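You operate a simulated robot arm through the tools that you are given. There is no shell and no other tool.

You run a simulated robot arm. Do the job below in one go: nothing can be reset, and whatever is moved stays where it is left.

JOB
Ivy likes it wet, aloe dry: ivy into the grey pot, aloe plant into orange, jade plant into green.
Fine: the grey pot holds most water, the orange none; stand the ivy on top of the plant stand meanwhile. Set down upright: ivy.
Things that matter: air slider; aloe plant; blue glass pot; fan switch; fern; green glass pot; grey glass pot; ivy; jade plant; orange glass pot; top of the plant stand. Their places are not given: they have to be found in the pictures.

The check looks at the end state, three seconds after you hand in, the way a careful person would. Anything else that was tipped, shoved, dropped, spilled or broken makes it a failure.

ROBOT AND FRAMES
A 7-joint arm with a two-finger parallel gripper, fixed in place. Base frame: the origin is on the floor under the middle of its stand, x ahead of it, y to its left, z up. Units: mm, degrees, N and s.
With the tool pointing down near the work surface it reaches from about 300 to 700 mm from the base axis. Its first joint turns from -66.0 to 66.0 degrees. Payload 1.57 kg.
The tool frame sits at the grasp point between the pads (the TCP): z along the fingers, y along the line on which they close. The tips reach 30 mm beyond it. Largest opening 110 mm; finger width 24, thickness 12; the body of the gripper, 48 by 112 mm, starts 78 mm behind the TCP.
Orientation is told as [roll, pitch, yaw] about the base's x, y, z axes, in that order, counted from this pose: with the fingers straight down and closing along the base's y, the tool's x points along the base's -x, its y along +y and its z along -z.

CONTROLS
- The arm moves only by the tool drive_tool. Its argument "plan" is a list that holds one entry, the list of rows, each a list of 7 numbers: the shift along the tool's x, y, z in mm, then the turn, a rotation vector about the tool's x, y, z in degrees, then the gripper command, from -1 (fully open) to 1 (shut), values between in proportion. In form: [[[dx, dy, dz, ax, ay, az, jaw], ...]]. A call has 1 to 20 rows; each row is the pose to reach, as a shift and turn from the pose commanded when the call began, along the tool's axes at that moment. A row lasts 0.2 s, in which the tool goes at most 50 mm and 8.6 degrees; a call with a longer step from one row to the next is refused whole, and so is a gripper value outside its range. A pose out of reach is approached as far as the arm can. The call stops where the force on the tool passes 40 N (or 10 N more than at its start, if that is more) or the arm is blocked; 0.2 s more then pass. The fingers move at their own pace (about 108 mm/s each) and stop on an object; they squeeze with about 28 N. The grip force told is the motor's: it shows also when the fingers shut on nothing. Time passes only in rows, and 0.2 s behind the last, so rows that repeat a pose let the fingers close. It gives the time, the measured TCP pose, the force on the tool (base axes), the opening and the grip force at its end, in the units of the frame above (readings bear some noise), with the torque about the TCP (base axes, N m) and any sound that the robot's microphone picked up, and new pictures: "views" is both (left out), scene, wrist or none.
- Cameras (640 x 400 px; columns grow to the right, rows downward): "scene" is fixed at [157.8, -397.7, 1387.9]; the picture's right is [0.78, -0.63, 0.00], its down [-0.45, -0.55, -0.70] and it looks along [0.44, 0.55, -0.71] (base axes); focal length 245 px, centre (320, 200). "wrist" rides on the gripper at [70, 16, -141] in the tool frame; the picture's right is [-0.23, 0.97, 0.00], its down [-0.86, -0.20, -0.48] and it looks along [-0.47, -0.11, 0.88] (tool axes); focal length 222 px, centre (320, 200).
- locate(camera, pixels): for up to 12 pixels [column, row] of the newest picture of that camera ("zoom" is the newest enlarged one), the place [x, y, z] in the base frame of the surface seen there, good to about 2 mm. No time passes.
- enlarge(camera, box): a new picture of the part [left, top, right, bottom] of that camera's present view, enlarged. No time passes.
- hand_in(): hands the job in; it is judged then, once.

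Leave the gripper open and the arm clear of the work at the hand-in unless told otherwise.

The tools are called after "Call:" as name(argument=value, ...) on one line, values as JSON. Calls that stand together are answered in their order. drive_tool: Moves the arm, as the interface text tells. Its arguments: {"type":"object","properties":{"plan":{"type":"array"},"views":{"type":"string","enum":["both","scene","wrist","none"]}},"required":["plan"]} The other tools are called the same way: locate (camera, pixels) gives the place of the surface under pixels of a picture; enlarge (camera, box) takes an enlarged picture of a part of a camera's view; hand_in () hands the job in.

At the start:

```text
t: 0.0
tool_pos: [329.8, 10.5, 1092.9]
tcp_rot: [0.0, 0.0, 0.0]
contact_force: [-0.3, -0.8, 0.3]
moment: [0.0, 0.0, -0.03]
finger_gap: 110.2
gripper_force: 0.1
```

scene: 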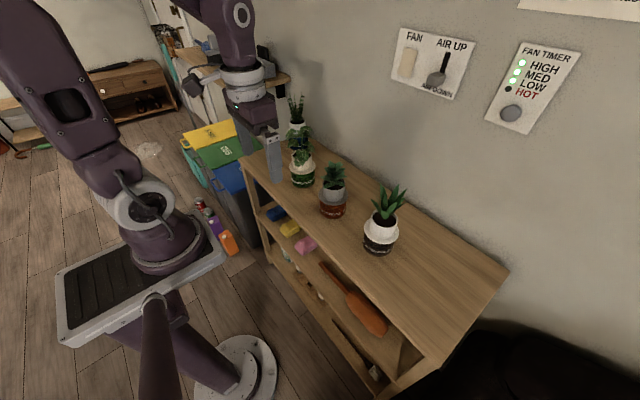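
wrist: 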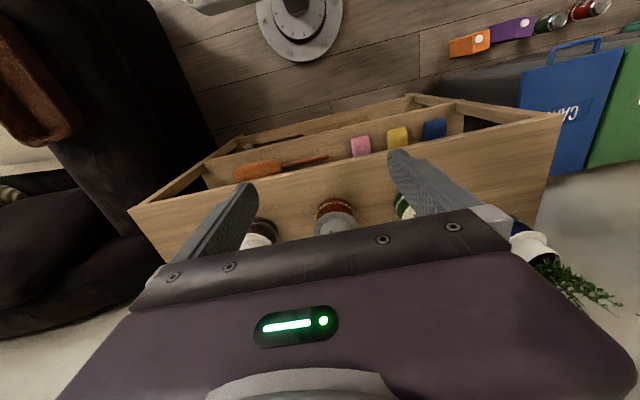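

I see a shelf with several potted plants and a wall panel with fan switch and air slider. I'll enlarge the plants (around columns 230-430, rows 80-270) and the wall panels first.

Call:
enlarge(camera="scene", box=[230, 80, 430, 270])

Call:
enlarge(camera="scene", box=[370, 0, 600, 144])

Call:
enlarge(camera="wrist", box=[130, 80, 640, 320])

```text
2.11 times, centred on (330, 175) of scene
```

zoom: 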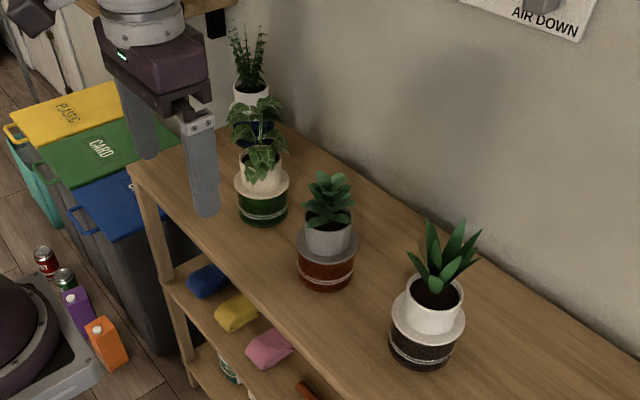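

```text
2.78 times, centred on (485, 72) of scene
```

zoom: 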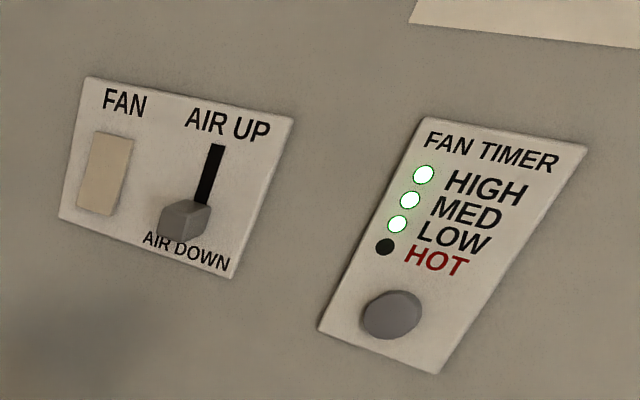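

```text
1.25 times, centred on (385, 200) of wrist
```

zoom: 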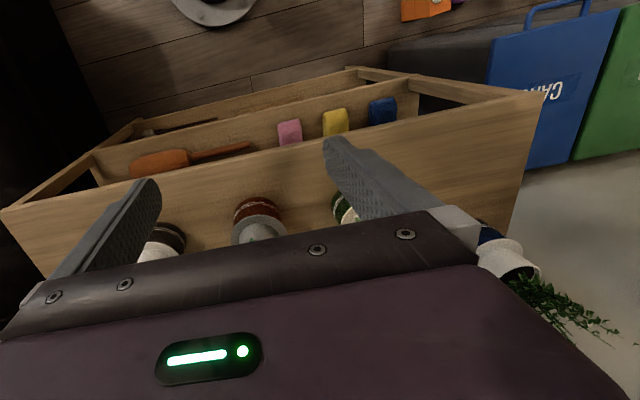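

From what I see: fern in the blue pot (far end), ivy in the green, jade in the orange, aloe in the grey/dark pot. I'll measure the places: pots, shelf top, panel.

Call:
locate(camera="scene", pixels=[[303, 182], [333, 212], [378, 250], [302, 165], [334, 200], [380, 235], [300, 200], [355, 215], [410, 260], [490, 275], [270, 175], [400, 360]])

Call:
locate(camera="scene", pixels=[[408, 62], [437, 78], [447, 55], [510, 112], [515, 80], [297, 125], [300, 135], [340, 160], [420, 210], [250, 170], [387, 205], [334, 172]])

Call:
enlarge(camera="scene", box=[270, 85, 350, 135])

```text
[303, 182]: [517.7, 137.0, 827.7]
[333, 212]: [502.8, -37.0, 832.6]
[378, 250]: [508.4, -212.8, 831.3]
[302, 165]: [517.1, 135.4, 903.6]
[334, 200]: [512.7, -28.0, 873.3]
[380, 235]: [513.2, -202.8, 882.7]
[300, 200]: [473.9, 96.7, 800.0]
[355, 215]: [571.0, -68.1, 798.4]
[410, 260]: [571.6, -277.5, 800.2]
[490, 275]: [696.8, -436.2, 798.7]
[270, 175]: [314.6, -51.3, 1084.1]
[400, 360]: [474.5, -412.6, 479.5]
```

```text
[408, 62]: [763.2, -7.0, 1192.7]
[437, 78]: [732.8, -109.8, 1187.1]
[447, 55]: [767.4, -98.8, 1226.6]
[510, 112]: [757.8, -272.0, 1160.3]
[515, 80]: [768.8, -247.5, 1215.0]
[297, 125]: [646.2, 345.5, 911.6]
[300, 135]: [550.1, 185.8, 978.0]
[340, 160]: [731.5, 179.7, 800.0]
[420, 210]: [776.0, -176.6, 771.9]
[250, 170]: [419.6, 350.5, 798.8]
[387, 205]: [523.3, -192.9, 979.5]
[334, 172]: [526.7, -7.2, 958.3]
```

```text
8.00 times, centred on (310, 110) of scene
```

zoom: 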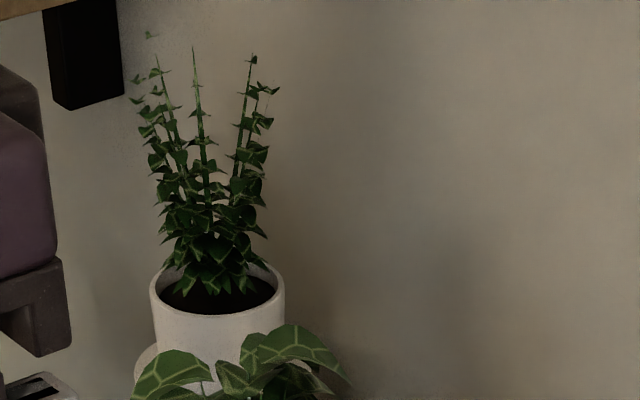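

Shelf top is at z≈800. Now I'll look at each pot closely to see inner pot and outer glass pot.

Call:
enlarge(camera="scene", box=[270, 120, 350, 200])

Call:
enlarge(camera="scene", box=[300, 155, 370, 225])

Call:
enlarge(camera="scene", box=[345, 180, 425, 260])

```text
5.00 times, centred on (310, 160) of scene
```

zoom: 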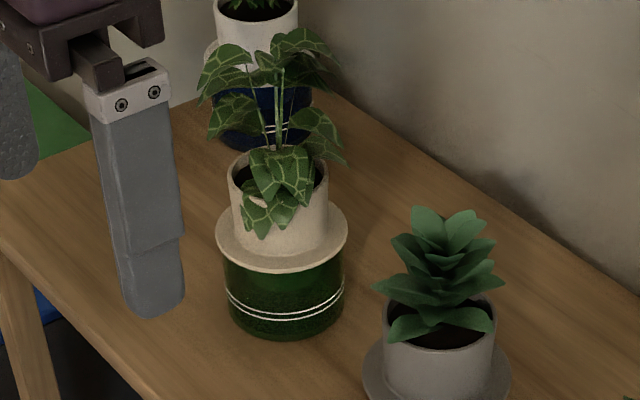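

```text
5.71 times, centred on (335, 190) of scene
```

zoom: 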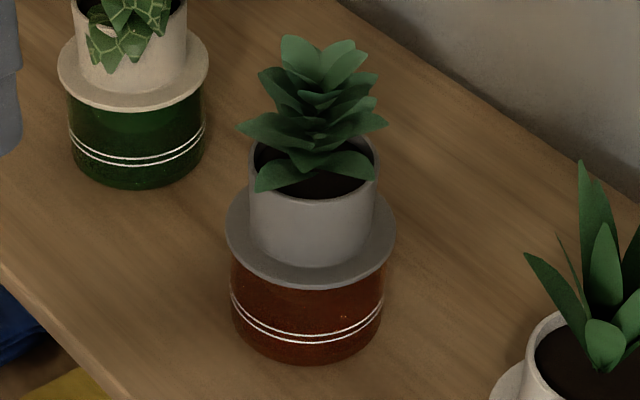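

```text
5.00 times, centred on (385, 220) of scene
```

zoom: 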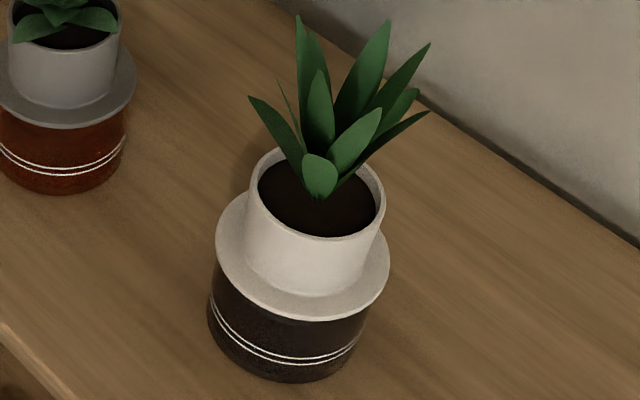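

I'll measure the aloe pot from this newest zoom: rim at rows ~150-240, flange at rows 200-318, glass from 320-380.

Call:
locate(camera="zoom", pixels=[[254, 195], [379, 205], [315, 236], [290, 152], [220, 248], [386, 268], [305, 312], [240, 205], [295, 328], [285, 374], [310, 270], [300, 215]])

Call:
locate(camera="scene", pixels=[[241, 170], [247, 178], [296, 255], [386, 382], [508, 270], [312, 135], [467, 240], [330, 142], [400, 375], [380, 170], [580, 90], [100, 300]])

```text
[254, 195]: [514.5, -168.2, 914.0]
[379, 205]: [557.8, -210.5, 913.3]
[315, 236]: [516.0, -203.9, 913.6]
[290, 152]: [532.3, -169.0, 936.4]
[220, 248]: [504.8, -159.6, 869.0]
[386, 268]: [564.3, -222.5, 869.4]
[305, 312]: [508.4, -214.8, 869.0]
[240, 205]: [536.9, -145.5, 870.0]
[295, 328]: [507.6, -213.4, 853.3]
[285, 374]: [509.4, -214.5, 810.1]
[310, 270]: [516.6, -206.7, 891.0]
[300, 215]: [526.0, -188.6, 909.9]
```

```text
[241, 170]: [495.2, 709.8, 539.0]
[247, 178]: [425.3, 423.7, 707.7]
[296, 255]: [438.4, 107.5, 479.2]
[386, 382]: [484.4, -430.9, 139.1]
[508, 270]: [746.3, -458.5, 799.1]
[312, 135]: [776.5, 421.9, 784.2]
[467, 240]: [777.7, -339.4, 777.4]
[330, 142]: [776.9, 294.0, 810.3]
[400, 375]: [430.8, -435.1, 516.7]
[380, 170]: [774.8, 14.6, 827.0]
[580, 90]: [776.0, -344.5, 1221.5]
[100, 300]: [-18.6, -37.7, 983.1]
```

Aloe pot: centre ≈ (538,-187), rim z≈914, rim radius ≈31, flange z≈869, radius ≈44. Next I zoom in on the ivy and measure it.

Call:
enlarge(camera="scene", box=[270, 110, 350, 190])

```text
5.00 times, centred on (310, 150) of scene
```

zoom: 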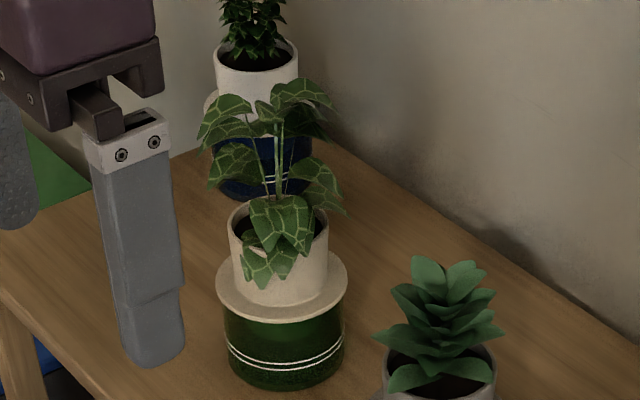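

I'll measure the ivy: rim points near (232,225), (325,225), flange (220,285), (344,290), (285,320), leaf tips (205,135), (300,85), (335,208).

Call:
locate(camera="zoom", pixels=[[232, 225], [326, 228], [236, 205], [221, 285], [344, 290], [285, 318], [325, 255], [205, 138], [300, 88], [335, 208], [230, 105], [268, 278]])

Call:
locate(camera="zoom", pixels=[[325, 100], [215, 180], [280, 210], [285, 335], [280, 378], [430, 262], [465, 265], [380, 335], [502, 332], [387, 375], [493, 372], [405, 385]])

```text
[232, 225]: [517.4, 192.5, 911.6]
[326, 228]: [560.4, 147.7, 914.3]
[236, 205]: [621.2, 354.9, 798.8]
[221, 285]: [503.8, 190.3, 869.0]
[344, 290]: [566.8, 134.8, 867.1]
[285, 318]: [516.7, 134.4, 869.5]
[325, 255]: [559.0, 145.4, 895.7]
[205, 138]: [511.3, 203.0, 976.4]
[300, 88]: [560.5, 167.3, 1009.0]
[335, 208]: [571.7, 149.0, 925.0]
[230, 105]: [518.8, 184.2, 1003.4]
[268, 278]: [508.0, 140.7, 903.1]
```

```text
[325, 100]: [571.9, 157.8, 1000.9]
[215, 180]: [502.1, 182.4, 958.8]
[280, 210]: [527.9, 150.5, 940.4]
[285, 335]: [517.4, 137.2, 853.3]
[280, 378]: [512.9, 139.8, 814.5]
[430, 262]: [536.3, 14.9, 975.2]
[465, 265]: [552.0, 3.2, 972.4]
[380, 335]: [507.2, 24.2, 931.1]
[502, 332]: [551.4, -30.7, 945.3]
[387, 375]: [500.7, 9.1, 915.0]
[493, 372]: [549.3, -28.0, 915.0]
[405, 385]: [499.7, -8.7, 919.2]
```

Ivy: centre ≈ (540,170), rim z≈914, flange z≈869, leaves reach z≈1009, so a straight-down grip would press on the leaves. I plan a grip tilted about 60° from vertical, coming from the front, closing along y. First, above everything, I move to about (420,170,1093) and tilt.

Call:
drive_tool(plan=[[[-11, 20, 0, 0, -7.5, 0, -1], [-22, 40, 0, 0, -15, 0, -1], [-33, 60, 0, 0, -22.5, 0, -1], [-45, 80, 0, 0, -30, 0, -1], [-56, 100, 0, 0, -37.5, 0, -1], [-67, 120, 0, 0, -45, 0, -1], [-78, 140, 0, 0, -52.5, 0, -1], [-90, 160, 0, 0, -60, 0, -1], [-90, 160, 0, 0, -60, 0, -1]]], views="both")

```text
t: 2.0
tool_pos: [421.2, 171.0, 1092.2]
tcp_rot: [0.0, -60.1, 0.1]
contact_force: [-0.2, 0.5, -0.4]
moment: [-0.01, 0.0, -0.04]
finger_gap: 110.1
gripper_force: 0.0
out of reach, approached as far as the arm can: row 4
```

scene: 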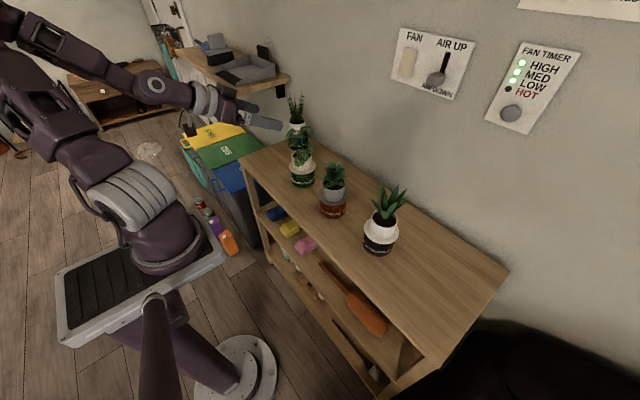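
wrist: 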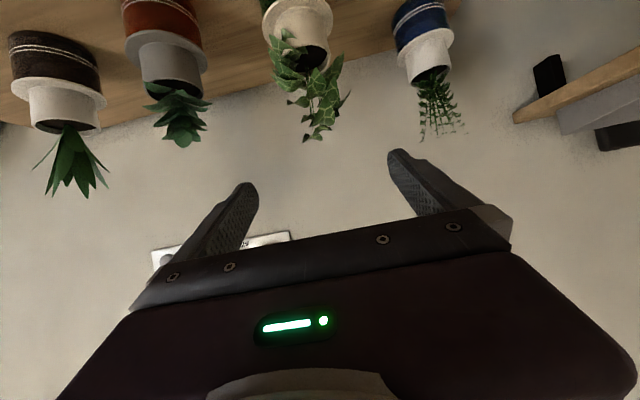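

The tilt of 60° is reached at (421,171,1092). The wrist view shows the ivy at about (300,40), upside down. I zoom there to refine its centre and leaf extents.

Call:
enlarge(camera="wrist", box=[220, 0, 400, 150])

Call:
enlarge(camera="scene", box=[260, 80, 360, 180])

```text
2.67 times, centred on (310, 75) of wrist
```

zoom: 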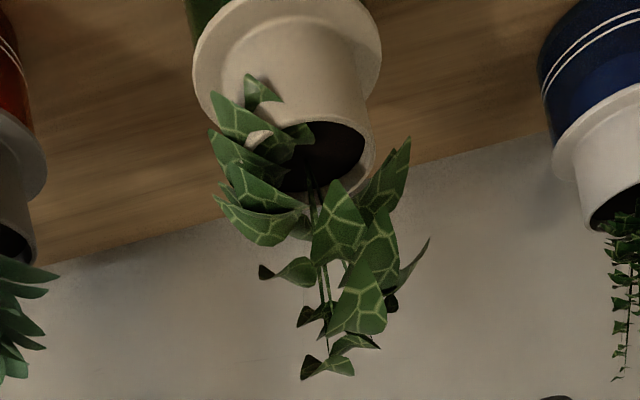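

```text
4.00 times, centred on (310, 130) of scene
```

zoom: 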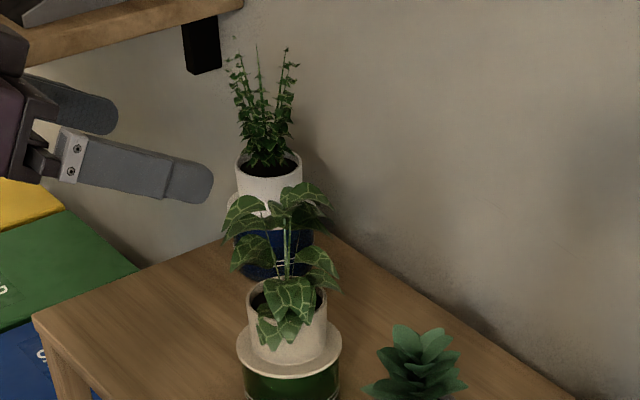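

The ivy's hanging leaves are at the front-right (toward -x,-y), so I'll yaw the tool +30° so they sit between the fingers, not under one. Moving to a pre-grasp about 140 mm back along the tool from the pot: (435,109,970).

Call:
drive_tool(plan=[[[19.7, -12.3, 14.8, -5.2, 0, -3, -1], [39.4, -24.6, 29.7, -10.4, 0, -6, -1], [59.2, -36.8, 44.5, -15.6, 0, -9, -1], [78.9, -49.1, 59.4, -20.8, 0, -12, -1], [98.6, -61.4, 74.2, -26, 0, -15, -1], [98.6, -61.4, 74.2, -26, 0, -15, -1]]], views="both")

```text
t: 3.4
tool_pos: [469.1, 143.9, 1139.5]
tcp_rot: [-19.9, -67.2, 48.3]
contact_force: [-0.5, 0.6, -2.6]
moment: [0.13, -0.17, -0.13]
finger_gap: 109.9
gripper_force: 0.1
out of reach, approached as far as the arm can: row 1, 2, 3, 4, 5, 6
```

scene: 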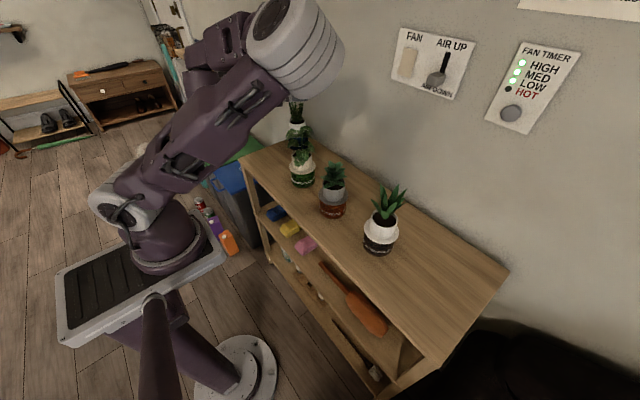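
wrist: 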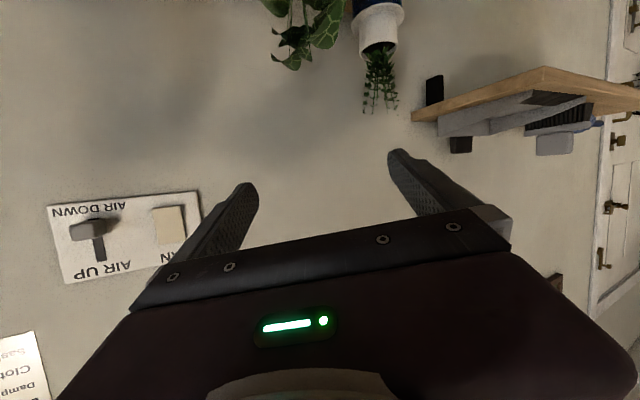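

The arm could not reach that pose (too close to its base with so much tilt) and folded oddly; the tool is at (469,144,1139), clear of everything. I'll make a small move up (-x of tool) to see what it takes as its commanded pose.

Call:
drive_tool(plan=[[[-20, 0, 0, 0, 0, 0, -1], [-40, 0, 0, 0, 0, 0, -1]]], views="scene")

```text
t: 4.0
tool_pos: [485.7, 149.1, 1152.4]
tcp_rot: [0.6, -66.6, 29.5]
contact_force: [1.0, 0.8, -0.3]
moment: [-0.02, -0.01, -0.01]
finger_gap: 110.0
gripper_force: 0.0
```

scene: 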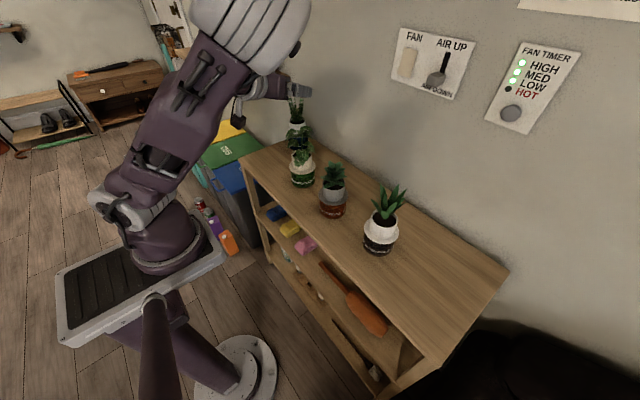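

Now the pose is well defined at (485.7,149.1,1152.4) with tilt 66.6°, yaw 29.5°. I'll use a 45° tilt instead (farther from the base) and approach from straight above the ivy: go to (540.5,170,1060).

Call:
drive_tool(plan=[[[12.4, -1.8, 18, 0, 4.3, 0, -1], [24.7, -3.5, 36, 0, 8.6, 0, -1], [37.1, -5.3, 54, 0, 13, 0, -1], [49.4, -7, 72, 0, 17.3, 0, -1], [61.8, -8.8, 89.9, 0, 21.6, 0, -1], [61.8, -8.8, 89.9, 0, 21.6, 0, -1]]], views="both")

```text
t: 5.4
tool_pos: [537.8, 171.3, 1058.0]
tcp_rot: [0.4, -45.1, 29.8]
contact_force: [-0.1, -0.5, -0.4]
moment: [0.01, -0.01, 0.01]
finger_gap: 109.9
gripper_force: 0.1
```

scene: 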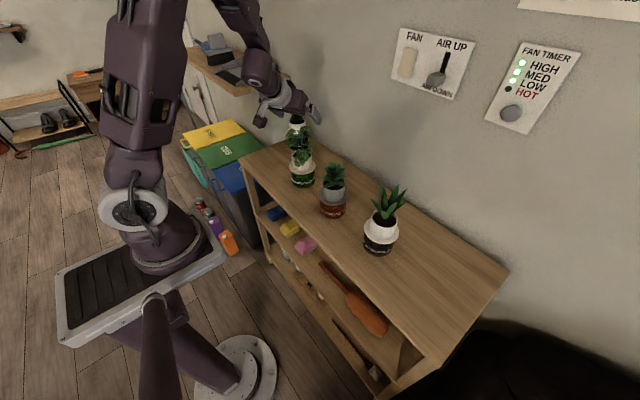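
wrist: 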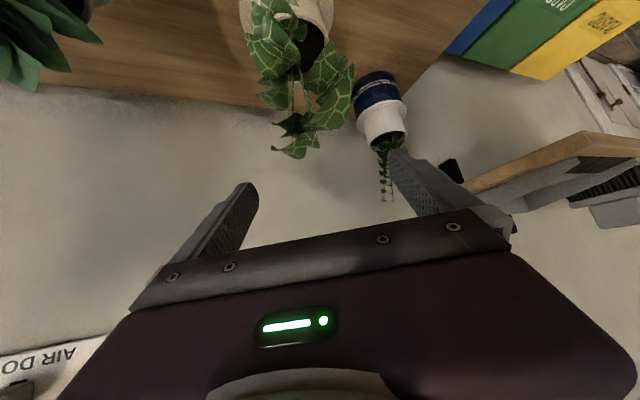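

Reached (538,171,1058) with 45° tilt. I check the ivy rim, its leaves and the fern's place in the wrist view before going down.

Call:
enlarge(camera="wrist", box=[210, 0, 430, 200])

Call:
locate(camera="wrist", pixels=[[380, 120], [362, 118], [403, 112], [385, 180], [267, 100], [346, 90], [300, 150], [330, 75], [255, 60], [327, 45], [290, 15], [258, 8]])

```text
2.00 times, centred on (320, 100) of wrist
```

zoom: 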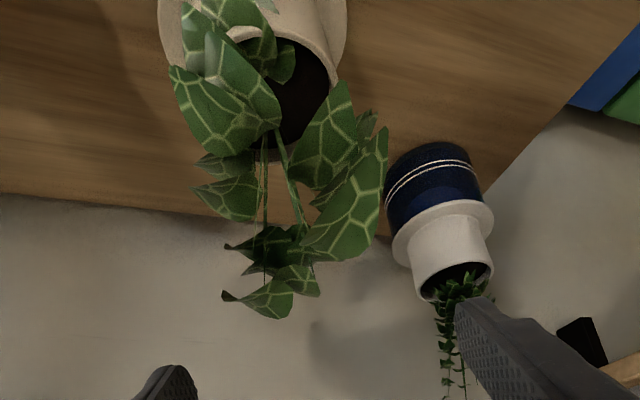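

```text
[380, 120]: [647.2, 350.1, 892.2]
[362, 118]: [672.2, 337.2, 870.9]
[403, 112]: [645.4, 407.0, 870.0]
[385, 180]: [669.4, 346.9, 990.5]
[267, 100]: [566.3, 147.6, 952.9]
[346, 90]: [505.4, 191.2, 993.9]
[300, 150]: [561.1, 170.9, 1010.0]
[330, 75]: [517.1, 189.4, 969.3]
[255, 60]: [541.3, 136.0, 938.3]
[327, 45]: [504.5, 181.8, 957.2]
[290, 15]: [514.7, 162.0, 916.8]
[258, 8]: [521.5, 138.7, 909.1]
```

The leaves stay within about 45 mm of the axis; the open fingers pass outside. To avoid shoving the pot, I refine the ivy pot's centre with many points on the flange and rim edges.

Call:
enlarge(camera="scene", box=[278, 140, 328, 190])

```text
8.00 times, centred on (303, 165) of scene
```

zoom: 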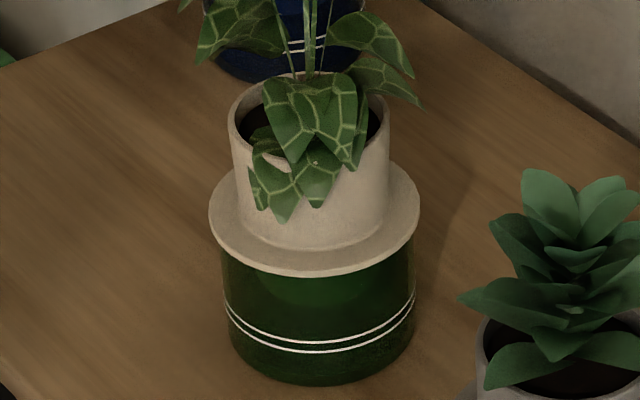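

Call:
locate(camera="zoom", pixels=[[212, 212], [222, 236], [250, 259], [300, 271], [350, 265], [390, 245], [416, 213], [413, 193], [400, 173], [222, 190], [230, 115], [388, 115]])

Call:
locate(camera="zoom", pixels=[[240, 280], [270, 290], [320, 295], [370, 285], [400, 270], [245, 350], [320, 375], [385, 355], [250, 190], [300, 235], [350, 225], [382, 190]])

```text
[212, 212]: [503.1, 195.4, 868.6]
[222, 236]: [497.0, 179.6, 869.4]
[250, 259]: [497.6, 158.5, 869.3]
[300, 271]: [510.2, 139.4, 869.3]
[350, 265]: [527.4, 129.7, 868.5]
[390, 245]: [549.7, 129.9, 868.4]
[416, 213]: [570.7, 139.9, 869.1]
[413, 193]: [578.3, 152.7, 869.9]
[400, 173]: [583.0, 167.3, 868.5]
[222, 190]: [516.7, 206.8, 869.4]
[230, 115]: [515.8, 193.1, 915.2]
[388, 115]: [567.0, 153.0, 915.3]
```

```text
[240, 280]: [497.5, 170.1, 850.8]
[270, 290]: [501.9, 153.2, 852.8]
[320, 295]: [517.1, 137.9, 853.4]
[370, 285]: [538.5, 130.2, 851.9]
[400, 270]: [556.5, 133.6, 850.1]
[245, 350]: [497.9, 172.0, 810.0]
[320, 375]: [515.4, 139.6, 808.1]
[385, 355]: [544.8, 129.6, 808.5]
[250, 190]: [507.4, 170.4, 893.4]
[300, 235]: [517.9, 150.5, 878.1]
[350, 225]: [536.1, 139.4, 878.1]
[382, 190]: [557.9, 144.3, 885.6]
```

Fit: ivy centre (539.6,171.2), rim z 915, liner radius ≈32. Descending straight to z≈930 first, fingers fully open.

Call:
drive_tool(plan=[[[18, -0.1, 18.2, 0, 0, 0, -1], [36, -0.2, 36.4, 0, 0, 0, -1], [54, -0.3, 54.7, 0, 0, 0, -1], [72, -0.4, 72.9, 0, 0, 0, -1], [89.9, -0.5, 91.1, 0, 0, 0, -1], [89.9, -0.5, 91.1, 0, 0, 0, -1]]], views="both")

```text
t: 6.8
tool_pos: [538.1, 171.9, 927.2]
tcp_rot: [0.4, -44.9, 29.8]
contact_force: [-0.4, 0.0, -0.2]
moment: [-0.03, 0.02, -0.01]
finger_gap: 110.1
gripper_force: 0.0
```

scene: 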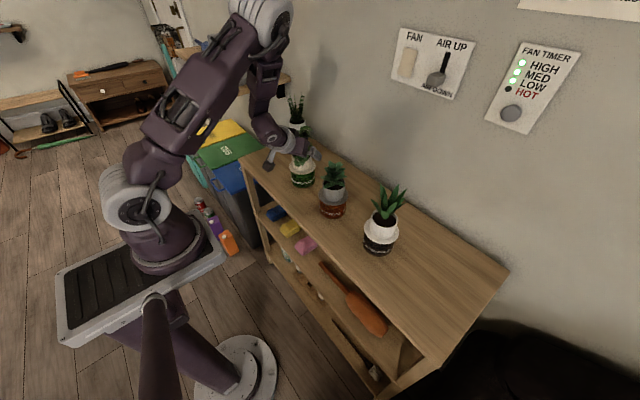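
wrist: 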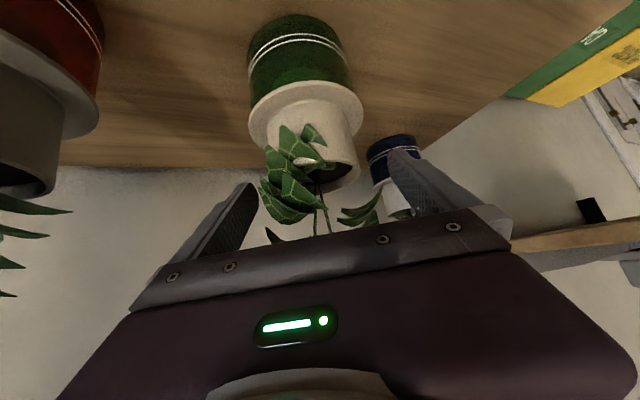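

Fingers straddle the ivy's inner pot cleanly. Going down to z≈904 (tips ~5 mm above the flange) and pre-closing to about 76 mm.

Call:
drive_tool(plan=[[[7.8, -0.6, 8.5, 0, 0, 0, -1], [15.6, -1.3, 17, 0, 0, 0, -1], [15.6, -1.3, 17, 0, 0, 0, -0.6], [15.6, -1.3, 17, 0, 0, 0, -0.38]]], views="both")

Call:
enlarge(camera="wrist", box=[180, 0, 500, 240])

Call:
enlarge(camera="scene", box=[250, 110, 350, 200])

```text
t: 7.8
tool_pos: [538.6, 170.8, 904.3]
tcp_rot: [0.4, -44.9, 29.7]
contact_force: [-0.8, -0.1, 0.4]
moment: [-0.02, -0.01, 0.0]
finger_gap: 75.9
gripper_force: 0.2
```

scene: 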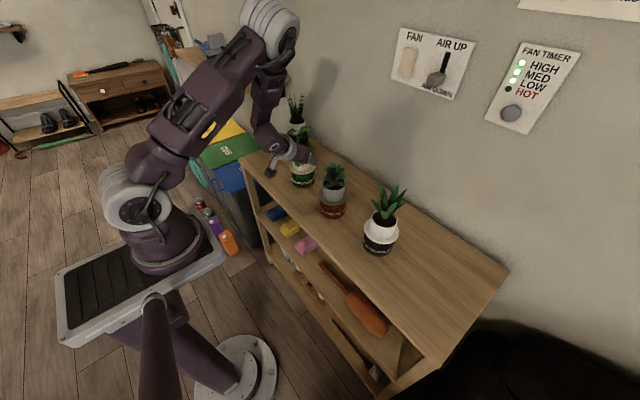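
wrist: 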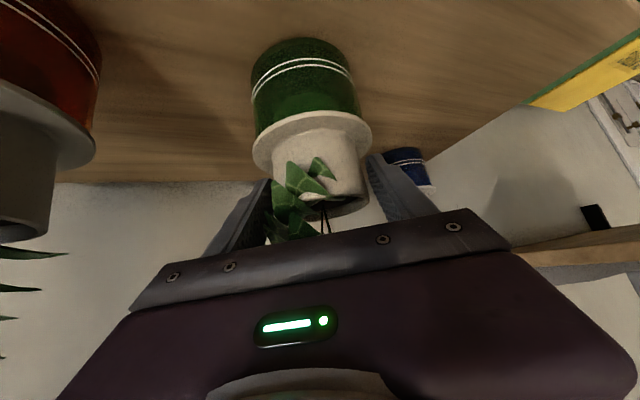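

```text
1.67 times, centred on (340, 120) of wrist
```

zoom: 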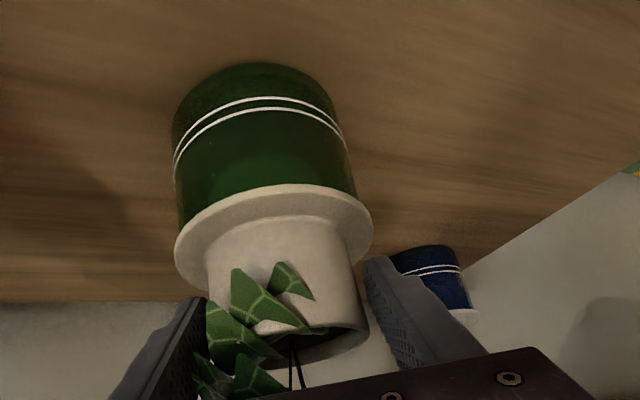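

```text
4.44 times, centred on (300, 155) of scene
```

zoom: 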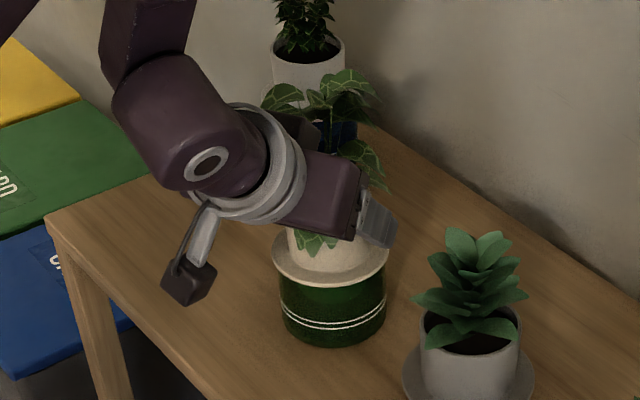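

Position (538.6,170.8,904.3), fingers symmetric about the pot. Closing slowly until they grip.

Call:
drive_tool(plan=[[[0, 0, 0, 0, 0, 0, -0.28], [0, 0, 0, 0, 0, 0, -0.22], [0, 0, 0, 0, 0, 0, -0.17], [0, 0, 0, 0, 0, 0, -0.12], [0, 0, 0, 0, 0, 0, 0.0], [0, 0, 0, 0, 0, 0, 0.5], [0, 0, 0, 0, 0, 0, 1]]], views="both")

Call:
enlarge(camera="wrist", box=[180, 0, 500, 240])

```text
t: 9.4
tool_pos: [539.6, 171.2, 904.6]
tcp_rot: [0.3, -44.8, 29.7]
contact_force: [-0.4, 0.2, 1.2]
moment: [0.11, 0.07, 0.01]
finger_gap: 65.8
gripper_force: 27.9
```

scene: 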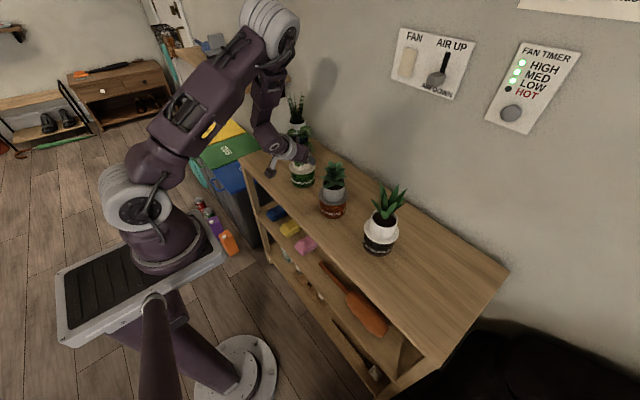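
wrist: 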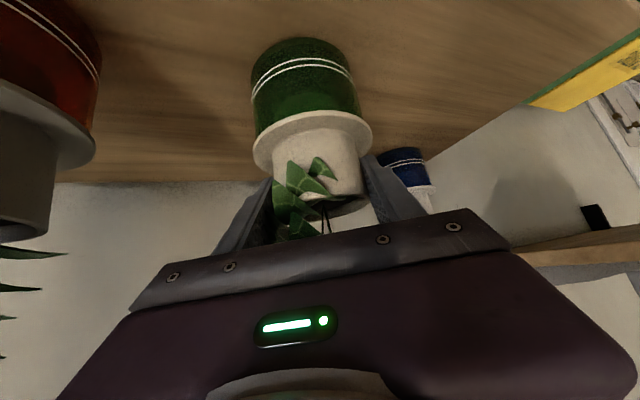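

```text
1.67 times, centred on (340, 120) of wrist
```

zoom: 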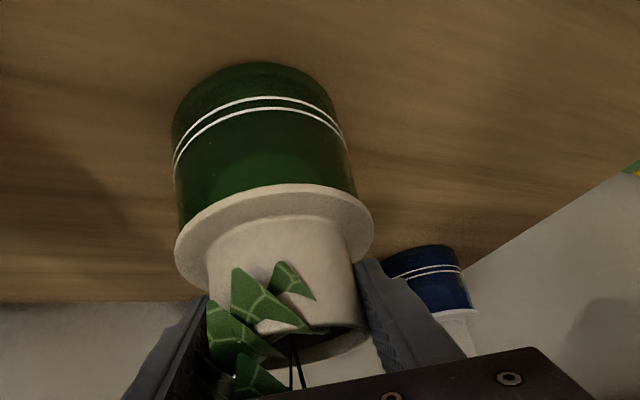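

Gripped at 65.8 mm with 27.9 N, the green pot has not moved. Lifting slowly straight up by 40 mm.

Call:
drive_tool(plan=[[[-3.5, 0, -3.5, 0, 0, 0, 1], [-7, 0, -7.1, 0, 0, 0, 1], [-12, 0, -12.1, 0, 0, 0, 1], [-17.6, 0, -17.7, 0, 0, 0, 1], [-22.9, 0, -23.1, 0, 0, 0, 1], [-28.2, 0, -28.4, 0, 0, 0, 1], [-28.2, 0, -28.4, 0, 0, 0, 1]]], views="both")

Call:
enlarge(camera="wrist", box=[180, 0, 500, 240])

Call:
enlarge(camera="scene", box=[260, 110, 350, 200])

```text
t: 11.0
tool_pos: [539.6, 171.6, 944.8]
tcp_rot: [0.3, -44.8, 29.7]
contact_force: [0.5, 0.0, -2.2]
moment: [0.0, 0.0, 0.02]
finger_gap: 65.9
gripper_force: 28.0
```

scene: 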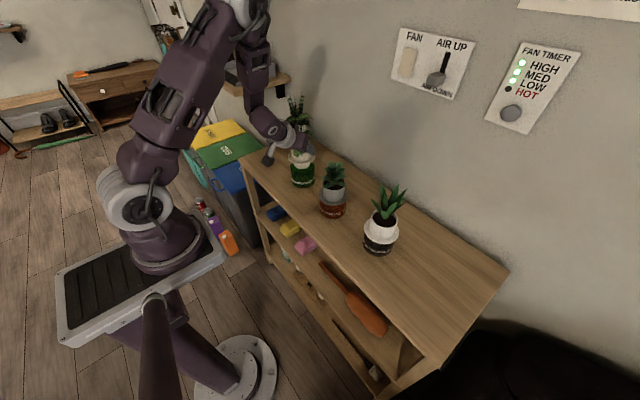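
wrist: 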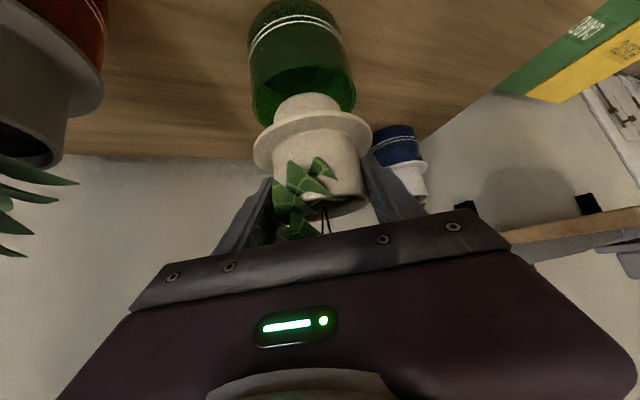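

```text
1.67 times, centred on (340, 120) of wrist
```

zoom: 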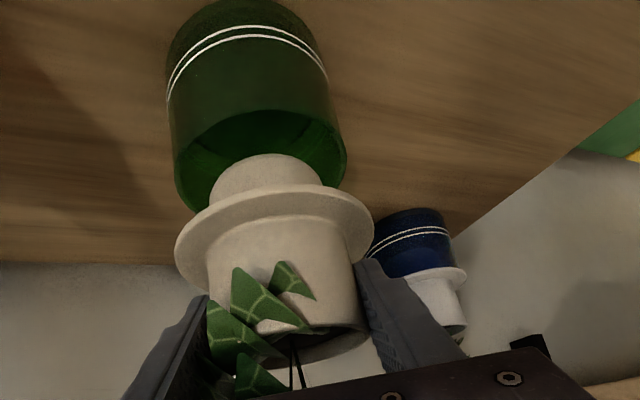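

```text
4.44 times, centred on (305, 155) of scene
```

zoom: 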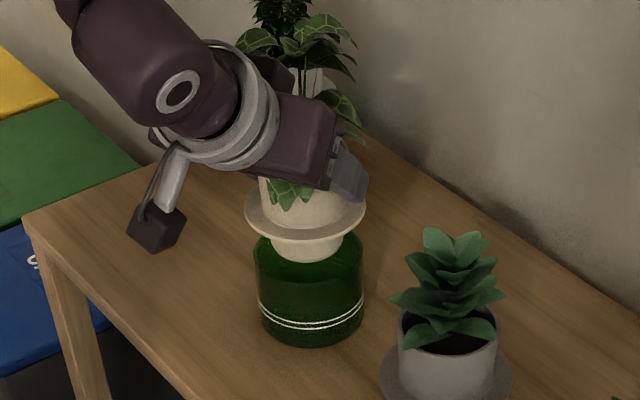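

The ivy is out: below its flange there is a short plug (its bottom visible near zoom (305,262)), and the green glass pot is open. I'll measure the plug and the pot's mouth.

Call:
locate(camera="zoom", pixels=[[305, 258], [275, 248], [338, 245], [300, 250], [305, 238], [262, 240], [358, 245], [310, 268], [256, 245], [363, 250], [300, 280], [280, 225]])

Call:
enlarge(camera="scene", box=[280, 145, 330, 195])

```text
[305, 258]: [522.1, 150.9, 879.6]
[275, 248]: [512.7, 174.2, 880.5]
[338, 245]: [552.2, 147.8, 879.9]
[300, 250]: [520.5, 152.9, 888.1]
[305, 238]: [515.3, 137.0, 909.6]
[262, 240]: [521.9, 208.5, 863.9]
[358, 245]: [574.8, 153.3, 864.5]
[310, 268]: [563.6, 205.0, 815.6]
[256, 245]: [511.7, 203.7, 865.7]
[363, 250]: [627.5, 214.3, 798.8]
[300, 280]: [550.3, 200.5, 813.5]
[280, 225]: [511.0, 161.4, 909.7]
```

```text
8.00 times, centred on (305, 170) of scene
```

zoom: 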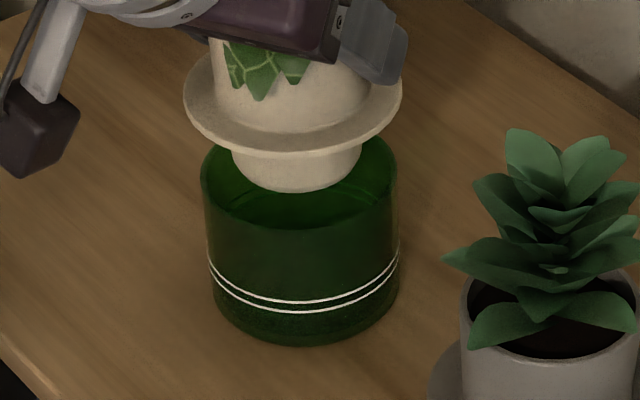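

The plug ends about 66 mm below the TCP (radius 27); the glass mouth at z≈865 is much wider. I lift on to TCP z≈1085 so the plug passes above all other plants.

Call:
drive_tool(plan=[[[-10.6, 0, -10.6, 0, 0, 0, 1], [-24.7, 0, -24.8, 0, 0, 0, 1], [-38.8, 0, -39, 0, 0, 0, 1], [-52.8, 0, -53.2, 0, 0, 0, 1], [-66.9, 0, -67.4, 0, 0, 0, 1], [-81, 0, -81.6, 0, 0, 0, 1], [-91.6, 0, -92.2, 0, 0, 0, 1], [-98.6, 0, -99.3, 0, 0, 0, 1], [-98.6, 0, -99.3, 0, 0, 0, 1]]], views="scene")

```text
t: 13.0
tool_pos: [537.6, 169.6, 1083.7]
tcp_rot: [0.3, -44.9, 29.7]
contact_force: [-0.1, 0.9, -2.2]
moment: [-0.01, 0.0, 0.0]
finger_gap: 65.6
gripper_force: 28.1
```

scene: 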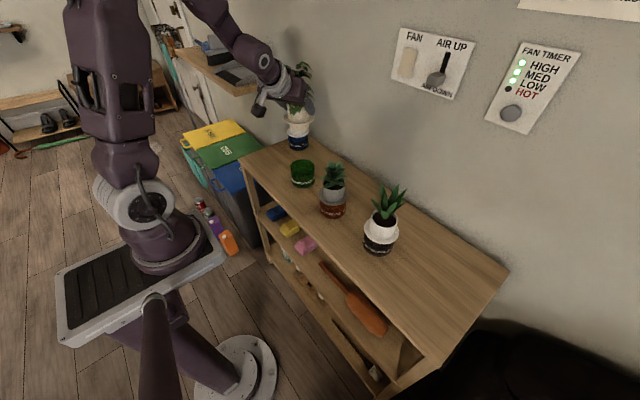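

The ivy is up and the view is clear. I use it to look at the green pot's mouth and refine jade and aloe positions.

Call:
enlarge(camera="scene", box=[280, 145, 350, 225])

```text
5.00 times, centred on (315, 185) of scene
```

zoom: 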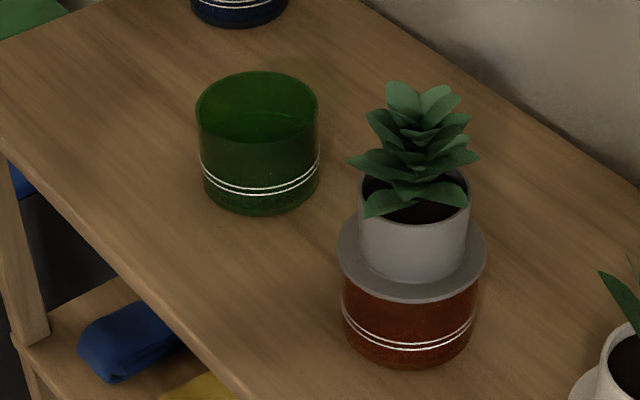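

Call:
locate(camera="zoom", pixels=[[197, 105], [318, 105], [257, 141], [257, 72], [225, 135], [295, 132], [220, 80], [298, 80], [205, 120], [311, 120], [250, 128], [257, 160]])

Call:
locate(camera="zoom", pixels=[[340, 250], [348, 272], [370, 290], [400, 300], [430, 298], [460, 285], [480, 265], [486, 245], [482, 228], [345, 230], [372, 230], [455, 225]])

Call:
locate(camera="zoom", pixels=[[363, 245], [410, 275], [460, 245], [360, 310], [410, 325], [460, 310], [350, 160], [478, 158], [375, 208], [430, 88], [400, 85], [468, 120]])

```text
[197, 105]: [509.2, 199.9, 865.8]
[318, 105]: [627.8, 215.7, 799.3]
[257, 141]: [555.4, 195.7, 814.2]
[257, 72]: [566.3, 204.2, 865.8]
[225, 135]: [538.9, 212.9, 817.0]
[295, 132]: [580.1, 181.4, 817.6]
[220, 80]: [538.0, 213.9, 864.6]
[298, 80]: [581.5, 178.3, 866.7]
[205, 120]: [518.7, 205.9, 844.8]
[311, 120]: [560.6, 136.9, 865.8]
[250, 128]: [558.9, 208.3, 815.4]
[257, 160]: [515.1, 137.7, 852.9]
```

```text
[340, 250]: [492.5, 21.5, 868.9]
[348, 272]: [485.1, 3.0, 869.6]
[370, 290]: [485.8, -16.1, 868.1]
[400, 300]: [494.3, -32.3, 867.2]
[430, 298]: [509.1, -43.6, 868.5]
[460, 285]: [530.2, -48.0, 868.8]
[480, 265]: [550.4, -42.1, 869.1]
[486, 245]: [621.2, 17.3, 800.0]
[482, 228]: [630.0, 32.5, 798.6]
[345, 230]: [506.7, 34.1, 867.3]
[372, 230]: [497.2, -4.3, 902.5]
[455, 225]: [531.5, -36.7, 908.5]
```

```text
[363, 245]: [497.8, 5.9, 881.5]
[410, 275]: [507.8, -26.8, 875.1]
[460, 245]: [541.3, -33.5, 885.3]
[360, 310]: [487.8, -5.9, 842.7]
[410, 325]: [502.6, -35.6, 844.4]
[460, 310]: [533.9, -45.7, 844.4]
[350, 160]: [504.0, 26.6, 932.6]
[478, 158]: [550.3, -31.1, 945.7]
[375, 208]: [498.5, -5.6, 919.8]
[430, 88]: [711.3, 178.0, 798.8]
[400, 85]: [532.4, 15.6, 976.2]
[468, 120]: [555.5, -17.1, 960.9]
```

Green pot mouth at z≈866, centre ≈ (540,171.5), empty to z≈815. Jade centre ≈ (527.8,-4.3). Now the aloe.

Call:
enlarge(camera="scene", box=[350, 180, 420, 260])

```text
5.00 times, centred on (385, 220) of scene
```

zoom: 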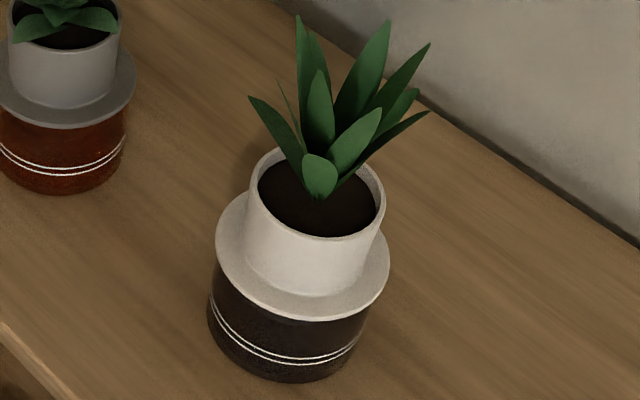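

Call:
locate(camera="zoom", pixels=[[218, 250], [226, 275], [250, 300], [280, 314], [315, 319], [350, 311], [375, 292], [388, 265], [385, 240], [222, 222], [235, 205], [380, 228]])

Call:
locate(camera="zoom", pixels=[[297, 20], [387, 25], [428, 45], [425, 113], [252, 99], [283, 85], [415, 92], [320, 72], [318, 190], [250, 240], [310, 285], [370, 250]])

```text
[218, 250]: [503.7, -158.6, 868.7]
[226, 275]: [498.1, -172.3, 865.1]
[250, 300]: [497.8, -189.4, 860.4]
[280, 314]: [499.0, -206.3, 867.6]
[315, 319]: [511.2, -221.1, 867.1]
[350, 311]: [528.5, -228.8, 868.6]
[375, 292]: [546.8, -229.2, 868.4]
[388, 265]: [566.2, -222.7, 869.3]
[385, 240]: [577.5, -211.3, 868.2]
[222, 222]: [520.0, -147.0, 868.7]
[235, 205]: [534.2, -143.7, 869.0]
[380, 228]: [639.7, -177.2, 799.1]
```

```text
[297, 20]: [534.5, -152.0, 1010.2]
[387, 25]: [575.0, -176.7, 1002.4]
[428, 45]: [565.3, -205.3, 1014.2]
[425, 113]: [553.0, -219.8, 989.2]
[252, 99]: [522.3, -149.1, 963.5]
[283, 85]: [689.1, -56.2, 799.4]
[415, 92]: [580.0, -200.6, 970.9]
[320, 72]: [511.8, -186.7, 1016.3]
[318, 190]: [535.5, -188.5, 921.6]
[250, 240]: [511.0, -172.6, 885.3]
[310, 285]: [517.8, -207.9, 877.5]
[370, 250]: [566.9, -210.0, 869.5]
```

Aloe centre ≈ (539,-187), its leaf tips reach z≈1016, so I'll carry the ivy at TCP z≈1115 (plug bottom ≈1049). First half of the traverse: up 31, then 250 mm toward -y while turning the yaw from 30° to 15°.

Call:
drive_tool(plan=[[[-11, 0, -11, 0, 0, 0, 1], [-21.9, 0, -21.9, 0, 0, 0, 1], [-13.1, -21.7, -30.7, 1.05, 0, 1.05, 1], [-4.4, -43.4, -39.4, 2.1, 0, 2.1, 1], [4.4, -65.2, -48.2, 3.15, 0, 3.15, 1], [13.2, -86.9, -56.9, 4.2, 0, 4.2, 1], [22, -108.6, -65.7, 5.25, 0, 5.25, 1], [30.8, -130.3, -74.4, 6.3, 0, 6.3, 1], [39.5, -152, -83.2, 7.35, 0, 7.35, 1], [48.3, -173.8, -91.9, 8.4, 0, 8.4, 1], [57.1, -195.5, -100.7, 9.45, 0, 9.45, 1], [65.9, -217.2, -109.4, 10.5, 0, 10.5, 1], [65.9, -217.2, -109.4, 10.5, 0, 10.5, 1]]], views="both")

```text
t: 15.8
tool_pos: [539.3, -77.2, 1110.2]
tcp_rot: [0.2, -44.9, 14.9]
contact_force: [-0.3, -0.5, -2.0]
moment: [-0.02, 0.0, 0.02]
finger_gap: 65.7
gripper_force: 27.8
```

scene: 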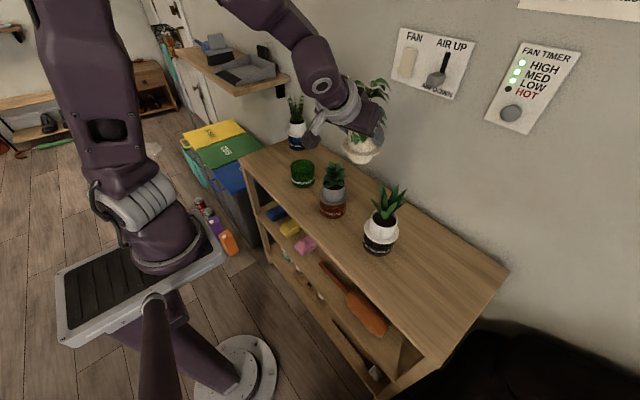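
wrist: 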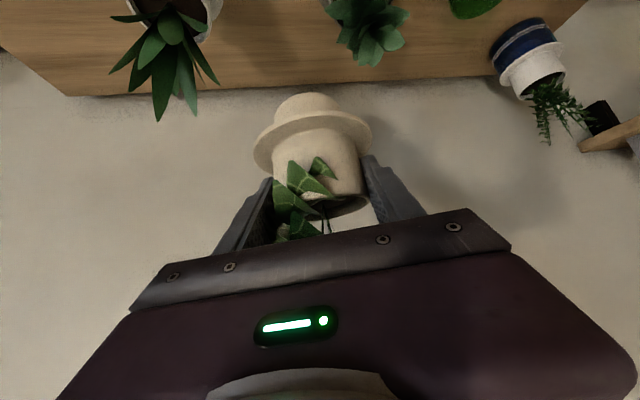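

Halfway, (539,-77,1110), the ivy held firmly. Second half: to (540,-340,1115), turning yaw to 0.

Call:
drive_tool(plan=[[[4, -23.1, -4.6, 0.96, 0, 0.96, 1], [8, -46.2, -9.2, 1.91, 0, 1.92, 1], [11.9, -69.3, -13.8, 2.87, 0, 2.88, 1], [15.9, -92.4, -18.4, 3.83, 0, 3.84, 1], [19.9, -115.5, -23, 4.78, 0, 4.8, 1], [23.9, -138.6, -27.6, 5.74, 0, 5.75, 1], [27.9, -161.7, -32.2, 6.7, 0, 6.71, 1], [31.8, -184.8, -36.8, 7.65, 0, 7.67, 1], [35.8, -207.9, -41.4, 8.61, 0, 8.63, 1], [39.8, -231, -46, 9.57, 0, 9.59, 1], [43.8, -254.1, -50.6, 10.52, 0, 10.55, 1], [43.8, -254.1, -50.6, 10.52, 0, 10.55, 1]]], views="both")

```text
t: 18.4
tool_pos: [540.1, -345.5, 1118.6]
tcp_rot: [0.2, -44.8, 0.0]
contact_force: [-0.3, 0.6, -1.2]
moment: [-0.01, 0.0, 0.03]
finger_gap: 65.4
gripper_force: 28.3
```

scene: 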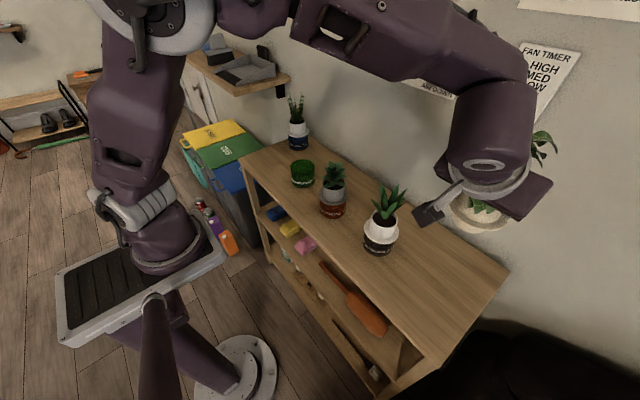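
wrist: 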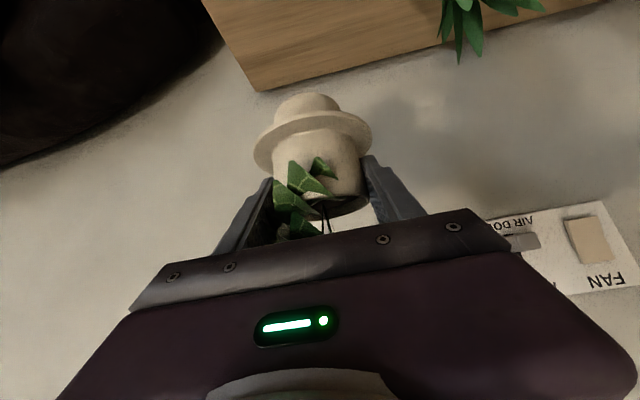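

At (540,-345,1119). I check the shelf's right-hand edge under the ivy from the wrist view (corner near (258,88)).

Call:
locate(camera="wrist", pixels=[[262, 86], [250, 65], [235, 45], [215, 10], [330, 75], [400, 55], [300, 95], [315, 130]])

Call:
locate(camera="scene", pixels=[[505, 272], [480, 300], [440, 345], [420, 270], [450, 260], [460, 300], [430, 320]])

```text
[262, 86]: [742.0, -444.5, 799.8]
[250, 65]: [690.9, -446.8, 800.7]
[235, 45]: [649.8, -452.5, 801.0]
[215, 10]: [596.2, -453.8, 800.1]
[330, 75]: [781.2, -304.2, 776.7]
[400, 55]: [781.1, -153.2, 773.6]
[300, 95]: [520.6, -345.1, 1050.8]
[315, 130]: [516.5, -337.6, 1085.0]
```

```text
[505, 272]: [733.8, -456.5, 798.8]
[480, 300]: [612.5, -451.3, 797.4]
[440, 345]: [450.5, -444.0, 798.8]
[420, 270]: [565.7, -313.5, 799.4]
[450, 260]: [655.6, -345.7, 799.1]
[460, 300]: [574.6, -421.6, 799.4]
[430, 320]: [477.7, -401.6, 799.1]
```

The edge is at y≈-455, so y=-340 is safely on the top. Descending straight to TCP z≈885 (plug ≈19 mm above the wood).

Call:
drive_tool(plan=[[[16.5, 0.5, 16.6, 0, 0, 0, 1], [32.9, 1, 33.2, 0, 0, 0, 1], [49.4, 1.5, 49.7, 0, 0, 0, 1], [65.8, 2, 66.3, 0, 0, 0, 1], [82.3, 2.5, 82.9, 0, 0, 0, 1], [98.8, 3, 99.5, 0, 0, 0, 1], [115.2, 3.5, 116.1, 0, 0, 0, 1], [131.7, 4, 132.6, 0, 0, 0, 1], [148.1, 4.5, 149.2, 0, 0, 0, 1], [158, 5, 159.2, 0, 0, 0, 1], [164.6, 5, 165.8, 0, 0, 0, 1], [164.6, 5, 165.8, 0, 0, 0, 1]]], views="both")

```text
t: 21.0
tool_pos: [543.5, -335.4, 885.0]
tcp_rot: [0.2, -44.8, -0.1]
contact_force: [0.4, -0.3, -1.6]
moment: [0.02, 0.02, 0.03]
finger_gap: 65.5
gripper_force: 28.4
```

scene: 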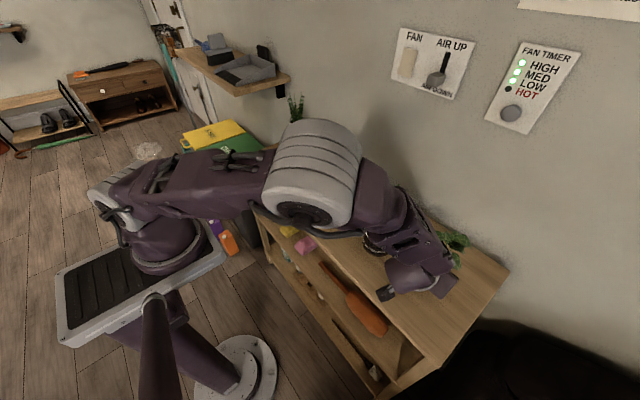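
wrist: 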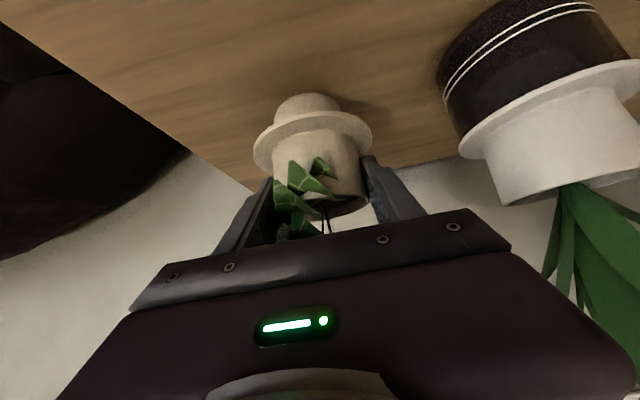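

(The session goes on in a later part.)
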